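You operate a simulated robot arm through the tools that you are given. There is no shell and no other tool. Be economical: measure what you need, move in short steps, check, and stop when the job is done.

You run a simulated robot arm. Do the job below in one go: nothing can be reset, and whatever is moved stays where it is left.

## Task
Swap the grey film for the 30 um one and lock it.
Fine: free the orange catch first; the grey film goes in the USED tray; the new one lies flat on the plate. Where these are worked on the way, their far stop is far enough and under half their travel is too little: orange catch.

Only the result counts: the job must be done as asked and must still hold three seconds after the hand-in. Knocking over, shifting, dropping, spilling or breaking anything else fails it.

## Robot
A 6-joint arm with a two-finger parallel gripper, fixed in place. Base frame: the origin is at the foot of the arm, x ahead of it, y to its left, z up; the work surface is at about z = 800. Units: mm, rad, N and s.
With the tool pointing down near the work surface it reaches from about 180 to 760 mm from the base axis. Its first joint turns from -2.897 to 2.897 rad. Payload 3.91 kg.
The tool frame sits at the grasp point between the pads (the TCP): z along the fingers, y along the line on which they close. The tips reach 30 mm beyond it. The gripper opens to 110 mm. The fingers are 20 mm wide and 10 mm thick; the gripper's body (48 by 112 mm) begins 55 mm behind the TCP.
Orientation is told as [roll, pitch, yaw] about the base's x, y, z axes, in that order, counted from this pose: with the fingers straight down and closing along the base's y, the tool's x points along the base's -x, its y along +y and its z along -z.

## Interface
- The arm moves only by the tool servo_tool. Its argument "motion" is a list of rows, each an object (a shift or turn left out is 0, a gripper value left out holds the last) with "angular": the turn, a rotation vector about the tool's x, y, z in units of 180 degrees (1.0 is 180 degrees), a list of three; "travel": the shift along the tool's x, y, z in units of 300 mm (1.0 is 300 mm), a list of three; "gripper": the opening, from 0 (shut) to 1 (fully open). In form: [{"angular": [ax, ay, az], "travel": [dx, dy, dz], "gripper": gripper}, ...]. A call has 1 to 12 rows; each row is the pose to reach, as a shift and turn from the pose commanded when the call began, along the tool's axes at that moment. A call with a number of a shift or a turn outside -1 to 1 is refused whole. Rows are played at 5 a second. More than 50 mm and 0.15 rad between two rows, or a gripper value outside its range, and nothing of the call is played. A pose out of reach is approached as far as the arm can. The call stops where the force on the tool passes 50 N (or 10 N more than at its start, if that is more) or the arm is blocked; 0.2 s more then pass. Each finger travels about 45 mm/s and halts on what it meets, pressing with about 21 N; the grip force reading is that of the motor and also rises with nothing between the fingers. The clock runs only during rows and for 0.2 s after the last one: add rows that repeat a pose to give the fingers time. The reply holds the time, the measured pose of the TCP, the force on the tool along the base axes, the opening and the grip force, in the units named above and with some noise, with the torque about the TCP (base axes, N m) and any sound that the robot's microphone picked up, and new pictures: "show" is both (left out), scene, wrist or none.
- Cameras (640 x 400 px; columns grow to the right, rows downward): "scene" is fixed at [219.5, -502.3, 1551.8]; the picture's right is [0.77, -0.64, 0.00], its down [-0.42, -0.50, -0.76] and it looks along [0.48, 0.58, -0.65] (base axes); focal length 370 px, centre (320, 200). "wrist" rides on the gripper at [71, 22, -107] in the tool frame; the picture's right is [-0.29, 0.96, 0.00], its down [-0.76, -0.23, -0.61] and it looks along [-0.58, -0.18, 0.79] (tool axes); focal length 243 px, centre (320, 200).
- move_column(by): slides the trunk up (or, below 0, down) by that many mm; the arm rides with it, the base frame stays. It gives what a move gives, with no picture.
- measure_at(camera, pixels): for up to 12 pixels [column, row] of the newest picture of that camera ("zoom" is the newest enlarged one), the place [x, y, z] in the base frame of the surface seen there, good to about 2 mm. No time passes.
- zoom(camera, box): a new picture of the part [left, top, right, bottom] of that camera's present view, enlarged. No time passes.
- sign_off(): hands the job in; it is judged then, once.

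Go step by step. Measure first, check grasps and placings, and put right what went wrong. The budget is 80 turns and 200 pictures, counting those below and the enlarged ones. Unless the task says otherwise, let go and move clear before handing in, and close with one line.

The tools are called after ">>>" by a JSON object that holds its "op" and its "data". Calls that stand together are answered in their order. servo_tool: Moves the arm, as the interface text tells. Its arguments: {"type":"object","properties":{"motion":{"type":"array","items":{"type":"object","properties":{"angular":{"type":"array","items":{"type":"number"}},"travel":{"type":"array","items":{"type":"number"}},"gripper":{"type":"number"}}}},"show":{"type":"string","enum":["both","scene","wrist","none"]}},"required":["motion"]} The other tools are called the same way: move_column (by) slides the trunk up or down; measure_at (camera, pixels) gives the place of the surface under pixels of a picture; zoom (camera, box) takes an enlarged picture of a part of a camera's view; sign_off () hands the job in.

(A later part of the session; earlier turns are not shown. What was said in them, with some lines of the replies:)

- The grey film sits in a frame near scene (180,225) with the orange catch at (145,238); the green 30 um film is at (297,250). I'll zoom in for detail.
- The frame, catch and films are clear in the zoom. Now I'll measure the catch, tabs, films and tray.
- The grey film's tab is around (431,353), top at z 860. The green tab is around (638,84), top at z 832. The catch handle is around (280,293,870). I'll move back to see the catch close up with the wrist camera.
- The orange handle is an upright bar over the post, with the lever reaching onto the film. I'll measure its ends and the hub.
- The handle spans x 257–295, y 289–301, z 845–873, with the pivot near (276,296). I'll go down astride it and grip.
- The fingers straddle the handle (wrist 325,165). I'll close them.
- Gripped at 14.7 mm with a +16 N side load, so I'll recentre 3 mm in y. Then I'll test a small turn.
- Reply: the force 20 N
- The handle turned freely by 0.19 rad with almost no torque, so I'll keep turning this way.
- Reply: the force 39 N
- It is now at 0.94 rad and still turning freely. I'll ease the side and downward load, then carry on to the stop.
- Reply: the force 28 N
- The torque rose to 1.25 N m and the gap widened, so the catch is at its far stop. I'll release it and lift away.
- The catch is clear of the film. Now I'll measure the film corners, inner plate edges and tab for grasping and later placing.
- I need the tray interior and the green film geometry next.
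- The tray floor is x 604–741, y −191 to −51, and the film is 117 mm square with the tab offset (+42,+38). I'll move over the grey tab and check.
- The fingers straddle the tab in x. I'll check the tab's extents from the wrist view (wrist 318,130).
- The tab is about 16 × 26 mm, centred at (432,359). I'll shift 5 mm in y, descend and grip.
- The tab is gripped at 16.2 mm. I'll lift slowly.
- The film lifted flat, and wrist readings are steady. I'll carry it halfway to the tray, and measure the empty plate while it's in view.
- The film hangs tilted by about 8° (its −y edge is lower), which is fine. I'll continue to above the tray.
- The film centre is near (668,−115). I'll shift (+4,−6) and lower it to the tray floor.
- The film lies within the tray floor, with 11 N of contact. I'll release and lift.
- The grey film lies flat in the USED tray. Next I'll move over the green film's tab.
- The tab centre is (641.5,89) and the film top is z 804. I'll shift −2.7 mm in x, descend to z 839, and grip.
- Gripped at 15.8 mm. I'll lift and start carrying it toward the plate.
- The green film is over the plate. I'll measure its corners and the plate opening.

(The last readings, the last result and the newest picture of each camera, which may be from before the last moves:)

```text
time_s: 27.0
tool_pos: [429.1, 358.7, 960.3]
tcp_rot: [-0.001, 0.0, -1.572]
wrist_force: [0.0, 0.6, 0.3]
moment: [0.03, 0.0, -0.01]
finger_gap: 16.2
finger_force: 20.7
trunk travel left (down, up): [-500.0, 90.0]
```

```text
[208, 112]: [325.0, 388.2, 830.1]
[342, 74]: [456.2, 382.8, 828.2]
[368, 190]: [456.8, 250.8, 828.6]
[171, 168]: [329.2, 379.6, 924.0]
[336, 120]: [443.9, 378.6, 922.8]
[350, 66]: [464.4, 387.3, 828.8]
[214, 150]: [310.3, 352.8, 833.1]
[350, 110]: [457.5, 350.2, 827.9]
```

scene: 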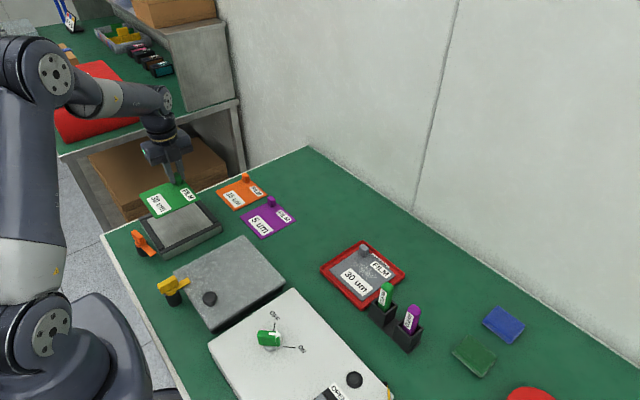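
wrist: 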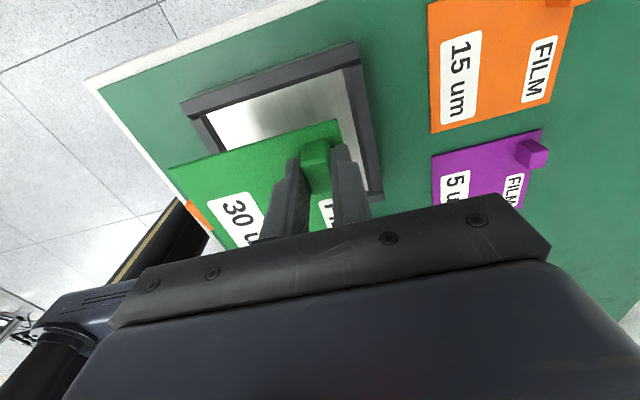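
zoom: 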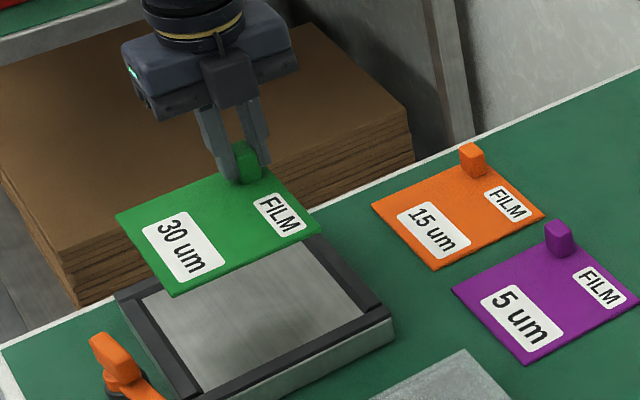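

The film hangs flat this time, centred near (386,317), and the opening's centre is (389.5,316.5). I'll shift +3.5 mm in x and lower it.

>>> {"op": "servo_tool", "data": {"motion": [{"travel": [-0.003, 0.012, 0.06]}, {"travel": [-0.003, 0.012, 0.14]}, {"travel": [-0.003, 0.012, 0.2]}, {"travel": [-0.003, 0.012, 0.25]}, {"travel": [-0.003, 0.012, 0.28]}, {"travel": [-0.003, 0.012, 0.3]}, {"travel": [-0.003, 0.012, 0.308]}, {"travel": [-0.003, 0.012, 0.308]}]}}

>>> {"op": "zoom", "data": {"camera": "scene", "box": [120, 160, 240, 250]}}

```text
time_s: 28.8
tool_pos: [432.9, 356.9, 868.5]
tcp_rot: [-0.001, 0.0, -1.571]
wrist_force: [-0.1, -0.1, 0.6]
moment: [0.02, 0.01, 0.0]
finger_gap: 15.9
finger_force: 20.9
trunk travel left (down, up): [-500.0, 90.0]
```

scene: 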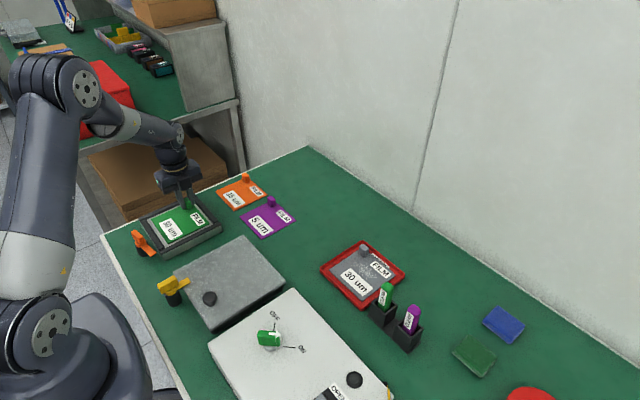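
wrist: 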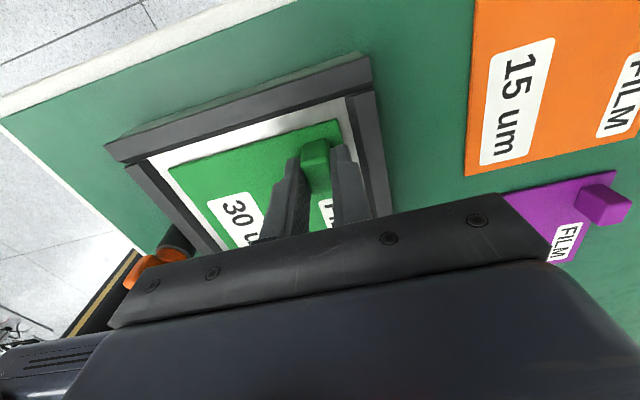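

```text
4.44 times, centred on (180, 205) of scene
```

zoom: 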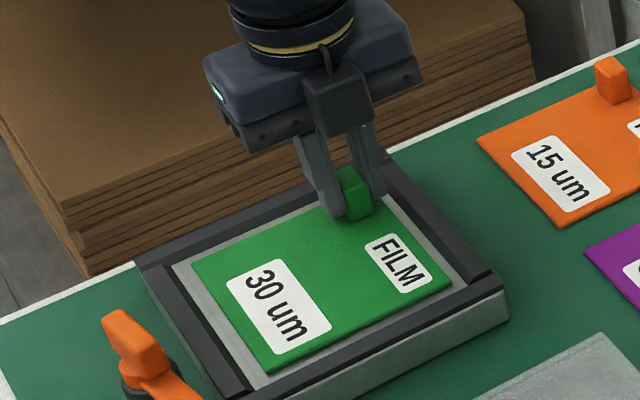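

It is centred in the frame, within about a millimetre of the plate. I'll lower slightly, release and lift.

>>> {"op": "servo_tool", "data": {"motion": [{"travel": [0, 0, 0.004]}, {"travel": [0, 0, 0.004], "gripper": 0.22}, {"travel": [0, 0, 0.004], "gripper": 0.28}, {"travel": [0, 0, 0.004], "gripper": 0.28}, {"travel": [0, 0, -0.08]}, {"travel": [0, 0, -0.2]}, {"travel": [0, 0, -0.33]}, {"travel": [0, 0, -0.4], "gripper": 0.4}]}}

>>> {"op": "zoom", "data": {"camera": "scene", "box": [115, 185, 235, 275]}}

```text
time_s: 30.6
tool_pos: [432.8, 357.2, 988.7]
tcp_rot: [0.0, 0.0, -1.57]
wrist_force: [-0.4, 0.4, 0.1]
moment: [0.02, -0.04, 0.03]
finger_gap: 44.0
finger_force: 0.0
trunk travel left (down, up): [-500.0, 90.0]
```

scene: 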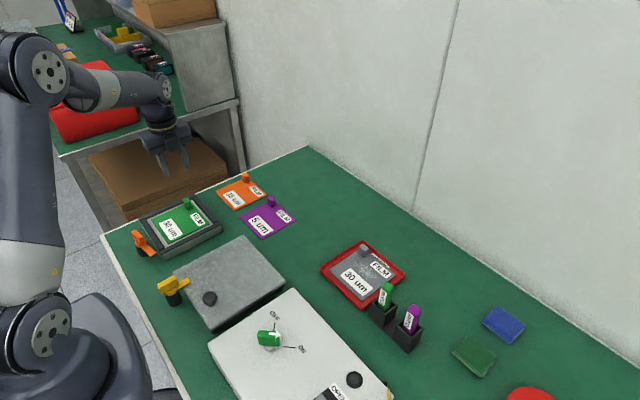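
wrist: 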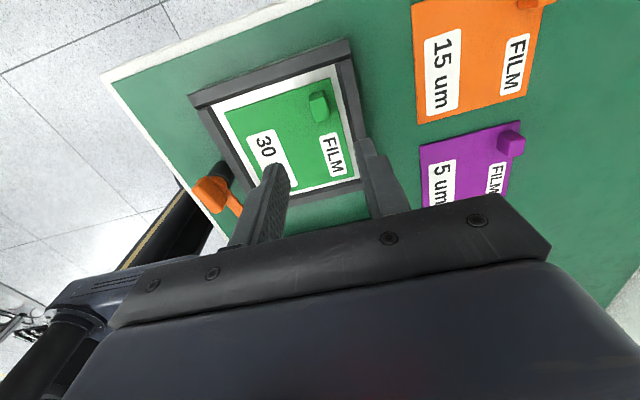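

```text
4.44 times, centred on (175, 230) of scene
```

zoom: 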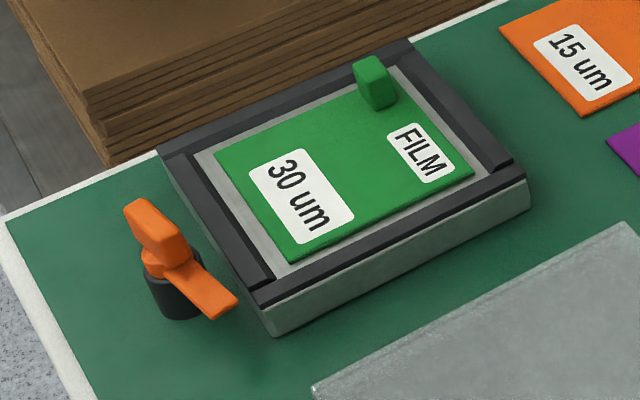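

The green film sits flat where the grey one was. Now I'll measure the catch's present angle before turning it back.

>>> {"op": "measure_at", "data": {"camera": "zoom", "pixels": [[133, 203], [158, 240], [180, 238], [145, 202], [232, 298], [212, 318], [185, 275], [160, 225], [145, 260], [178, 318]]}}

>>> {"op": "measure_at", "data": {"camera": "wrist", "pixels": [[200, 182], [215, 205], [208, 195], [228, 190], [240, 208], [225, 165]]}}

```text
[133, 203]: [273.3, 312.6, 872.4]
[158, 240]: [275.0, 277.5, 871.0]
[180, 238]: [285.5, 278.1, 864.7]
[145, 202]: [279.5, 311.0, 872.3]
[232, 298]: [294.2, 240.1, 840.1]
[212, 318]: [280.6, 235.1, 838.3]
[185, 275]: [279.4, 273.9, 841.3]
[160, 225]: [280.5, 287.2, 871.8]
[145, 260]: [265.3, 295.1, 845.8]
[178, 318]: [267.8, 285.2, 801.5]
```

```text
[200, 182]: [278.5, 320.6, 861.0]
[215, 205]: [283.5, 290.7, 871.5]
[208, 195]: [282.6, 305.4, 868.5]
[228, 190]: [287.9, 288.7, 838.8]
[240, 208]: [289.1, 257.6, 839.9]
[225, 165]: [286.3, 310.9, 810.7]
```

The lever points at about −1.43 rad and the handle is centred near (279,299). I'll move over it with yaw about −1.44, descend and grip.

>>> {"op": "servo_tool", "data": {"motion": [{"travel": [-0.048, -0.13, 0.03], "angular": [0, 0, -0.01]}, {"travel": [-0.095, -0.257, 0.06], "angular": [0, 0, -0.02]}, {"travel": [-0.143, -0.385, 0.09], "angular": [0, 0, -0.03]}, {"travel": [-0.191, -0.513, 0.13], "angular": [0, 0, -0.041]}, {"travel": [-0.191, -0.513, 0.22], "angular": [0, 0, -0.041]}, {"travel": [-0.191, -0.513, 0.3], "angular": [0, 0, -0.041]}, {"travel": [-0.191, -0.513, 0.367], "angular": [0, 0, -0.041]}, {"travel": [-0.191, -0.513, 0.367], "angular": [0, 0, -0.041]}]}}

```text
time_s: 32.4
tool_pos: [279.7, 300.3, 878.1]
tcp_rot: [0.0, -0.001, -1.441]
wrist_force: [1.0, -1.2, 0.1]
moment: [-0.04, -0.02, 0.02]
finger_gap: 43.9
finger_force: 0.0
trunk travel left (down, up): [-500.0, 90.0]
```

scene: 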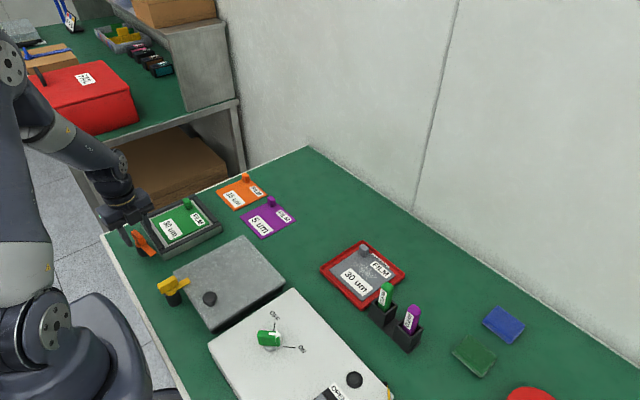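
wrist: 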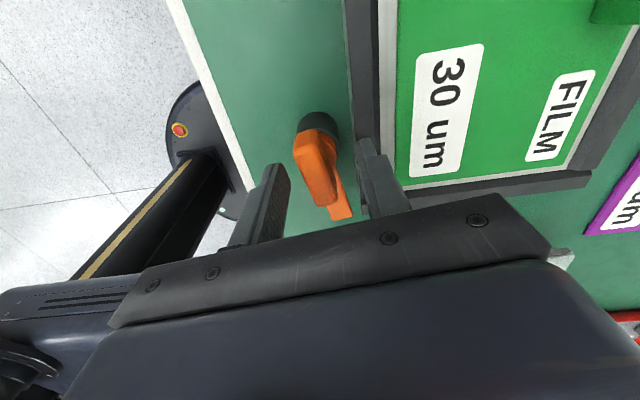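

The handle is between the fingers (wrist 318,160). I'll close on it.

>>> {"op": "servo_tool", "data": {"motion": [{"gripper": 0.2}, {"gripper": 0.08}, {"gripper": 0.0}, {"gripper": 0.0}, {"gripper": 0.0}], "show": "wrist"}}

```text
time_s: 33.6
tool_pos: [278.3, 299.8, 878.4]
tcp_rot: [-0.001, -0.002, -1.44]
wrist_force: [-15.0, 0.2, -2.7]
moment: [0.12, 0.28, 0.75]
finger_gap: 15.1
finger_force: 45.2
trunk travel left (down, up): [-500.0, 90.0]
```

wrist: 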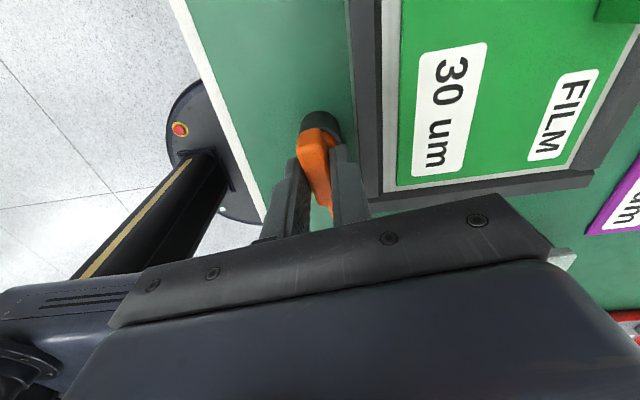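

Gripped at 15 mm, with small side load and torque. I'll relieve the load and turn it back toward the film.

>>> {"op": "servo_tool", "data": {"motion": [{"travel": [0, -0.008, 0], "angular": [0, 0, -0.02]}, {"travel": [0, -0.008, 0], "angular": [0, 0, -0.06]}, {"travel": [0, -0.008, 0], "angular": [0, 0, -0.1]}, {"travel": [0, -0.008, 0], "angular": [0, 0, -0.14]}, {"travel": [0, -0.008, 0], "angular": [0, 0, -0.18]}, {"travel": [0, -0.008, 0], "angular": [0, 0, -0.22]}, {"travel": [0, -0.008, 0], "angular": [0, 0, -0.22]}], "show": "wrist"}}

```text
time_s: 35.2
tool_pos: [277.5, 298.8, 879.5]
tcp_rot: [0.002, 0.002, -0.747]
wrist_force: [-8.7, 4.3, 12.0]
moment: [0.41, 0.91, 0.02]
finger_gap: 14.7
finger_force: 45.2
trunk travel left (down, up): [-500.0, 90.0]
```

wrist: 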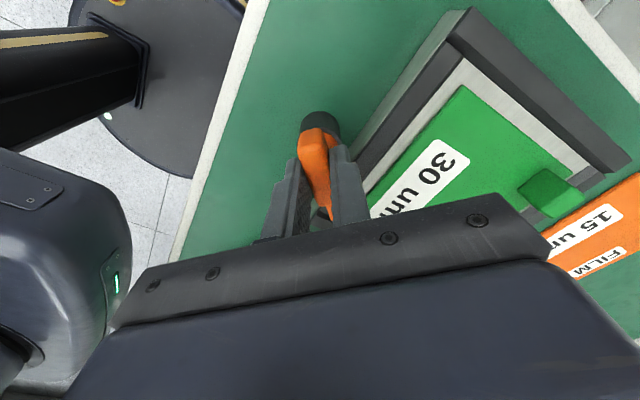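

The catch is turning freely at −0.75 rad. I'll continue to yaw 0.

>>> {"op": "servo_tool", "data": {"motion": [{"angular": [0, 0, -0.04]}, {"angular": [0, 0, -0.08]}, {"angular": [0, 0, -0.12]}, {"angular": [0, 0, -0.16]}, {"angular": [0, 0, -0.2]}, {"angular": [0, 0, -0.235]}, {"angular": [0, 0, -0.235]}]}}

>>> {"op": "zoom", "data": {"camera": "scene", "box": [115, 185, 235, 275]}}

```text
time_s: 36.8
tool_pos: [278.1, 300.3, 879.8]
tcp_rot: [0.003, -0.003, -0.009]
wrist_force: [0.8, 8.4, 34.9]
moment: [-0.24, 0.43, -0.02]
finger_gap: 14.6
finger_force: 44.6
trunk travel left (down, up): [-500.0, 90.0]
```

scene: 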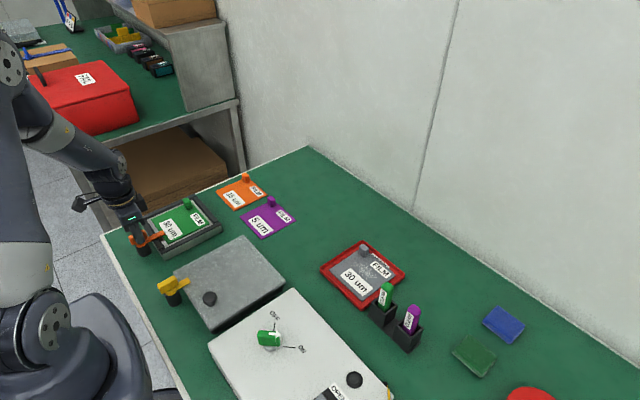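
wrist: 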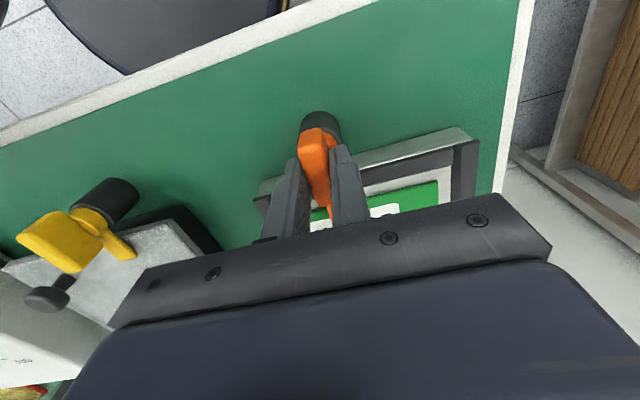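

```text
4.44 times, centred on (175, 230) of scene
```

zoom: 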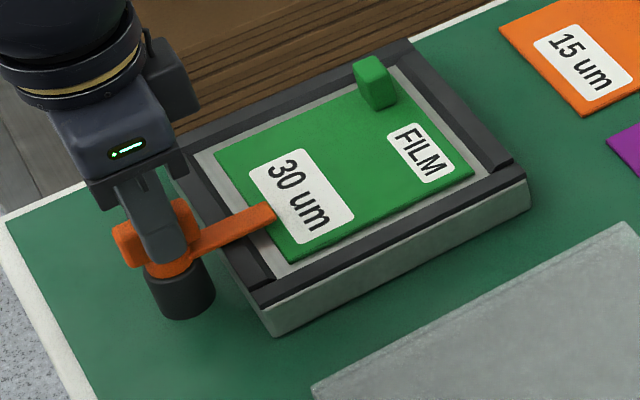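

The lever is back over the film with no torque yet. I'll ease the vertical load and nudge it gently to find the stop.

>>> {"op": "servo_tool", "data": {"motion": [{"travel": [0, 0.003, -0.006]}, {"travel": [0, 0.003, -0.006], "angular": [0, 0, -0.015]}, {"travel": [0, 0.003, -0.006], "angular": [0, 0, -0.03]}, {"travel": [0, 0.003, -0.006], "angular": [0, 0, -0.03]}], "show": "none"}}

```text
time_s: 37.8
tool_pos: [278.1, 300.1, 878.6]
tcp_rot: [-0.002, 0.001, 0.082]
wrist_force: [2.4, 2.0, -1.9]
moment: [0.32, -0.27, -1.24]
finger_gap: 15.5
finger_force: 44.6
trunk travel left (down, up): [-500.0, 90.0]
```

The torque is −1.24 N m, so the catch is at its closed stop. I'll release, lift and check everything.

>>> {"op": "servo_tool", "data": {"motion": [{"gripper": 0.3}, {"gripper": 0.4}, {"gripper": 0.4}, {"travel": [0, 0, -0.1]}, {"travel": [0, 0, -0.25]}, {"travel": [0, 0, -0.4]}, {"travel": [0.1, 0, -0.5]}, {"travel": [0.1, 0, -0.5]}]}}

>>> {"op": "zoom", "data": {"camera": "scene", "box": [115, 185, 235, 275]}}

>>> {"op": "zoom", "data": {"camera": "scene", "box": [275, 190, 435, 310]}}

```text
time_s: 39.6
tool_pos: [247.9, 298.6, 1031.5]
tcp_rot: [0.0, -0.001, 0.082]
wrist_force: [0.1, 0.0, 0.3]
moment: [0.02, 0.01, 0.0]
finger_gap: 44.0
finger_force: 0.2
trunk travel left (down, up): [-500.0, 90.0]
```

scene: 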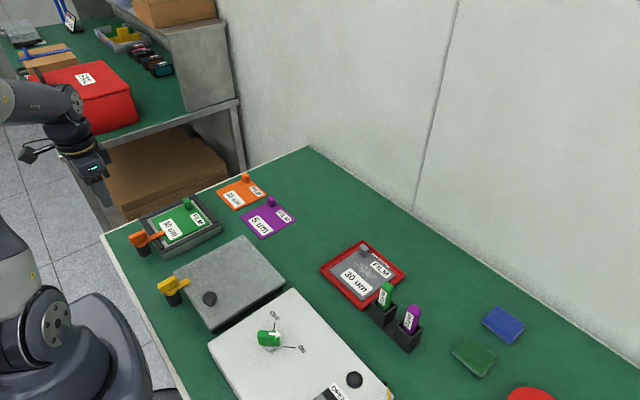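
wrist: 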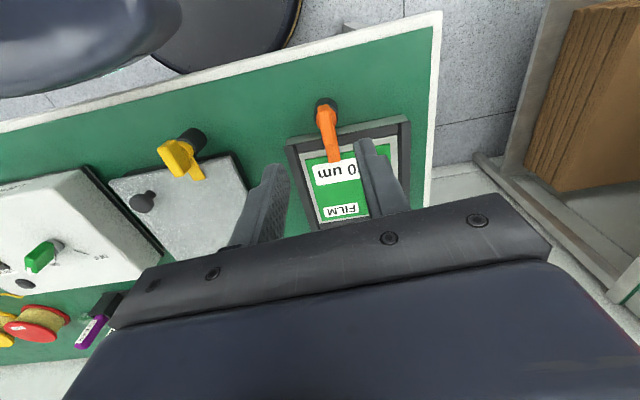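

```text
4.44 times, centred on (175, 230) of scene
```

zoom: 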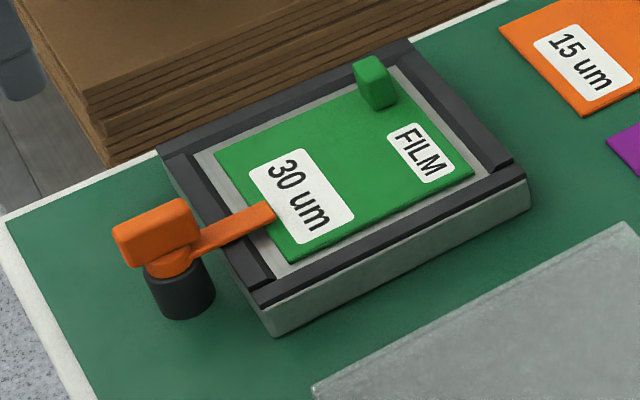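

```text
3.33 times, centred on (355, 250) of scene
```

zoom: 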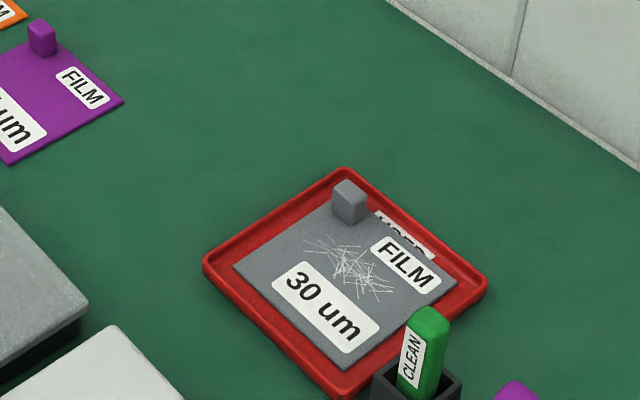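

The catch is locked over the green film, which lies flat, and the grey film is in the USED tray. The arm is clear, so I'm handing in.

>>> {"op": "sign_off", "data": {}}

```text
The job is handed in.
```

The grey film is in the USED tray, and the green 30 um film lies flat on the plate with the orange catch turned back to its closed stop over it.
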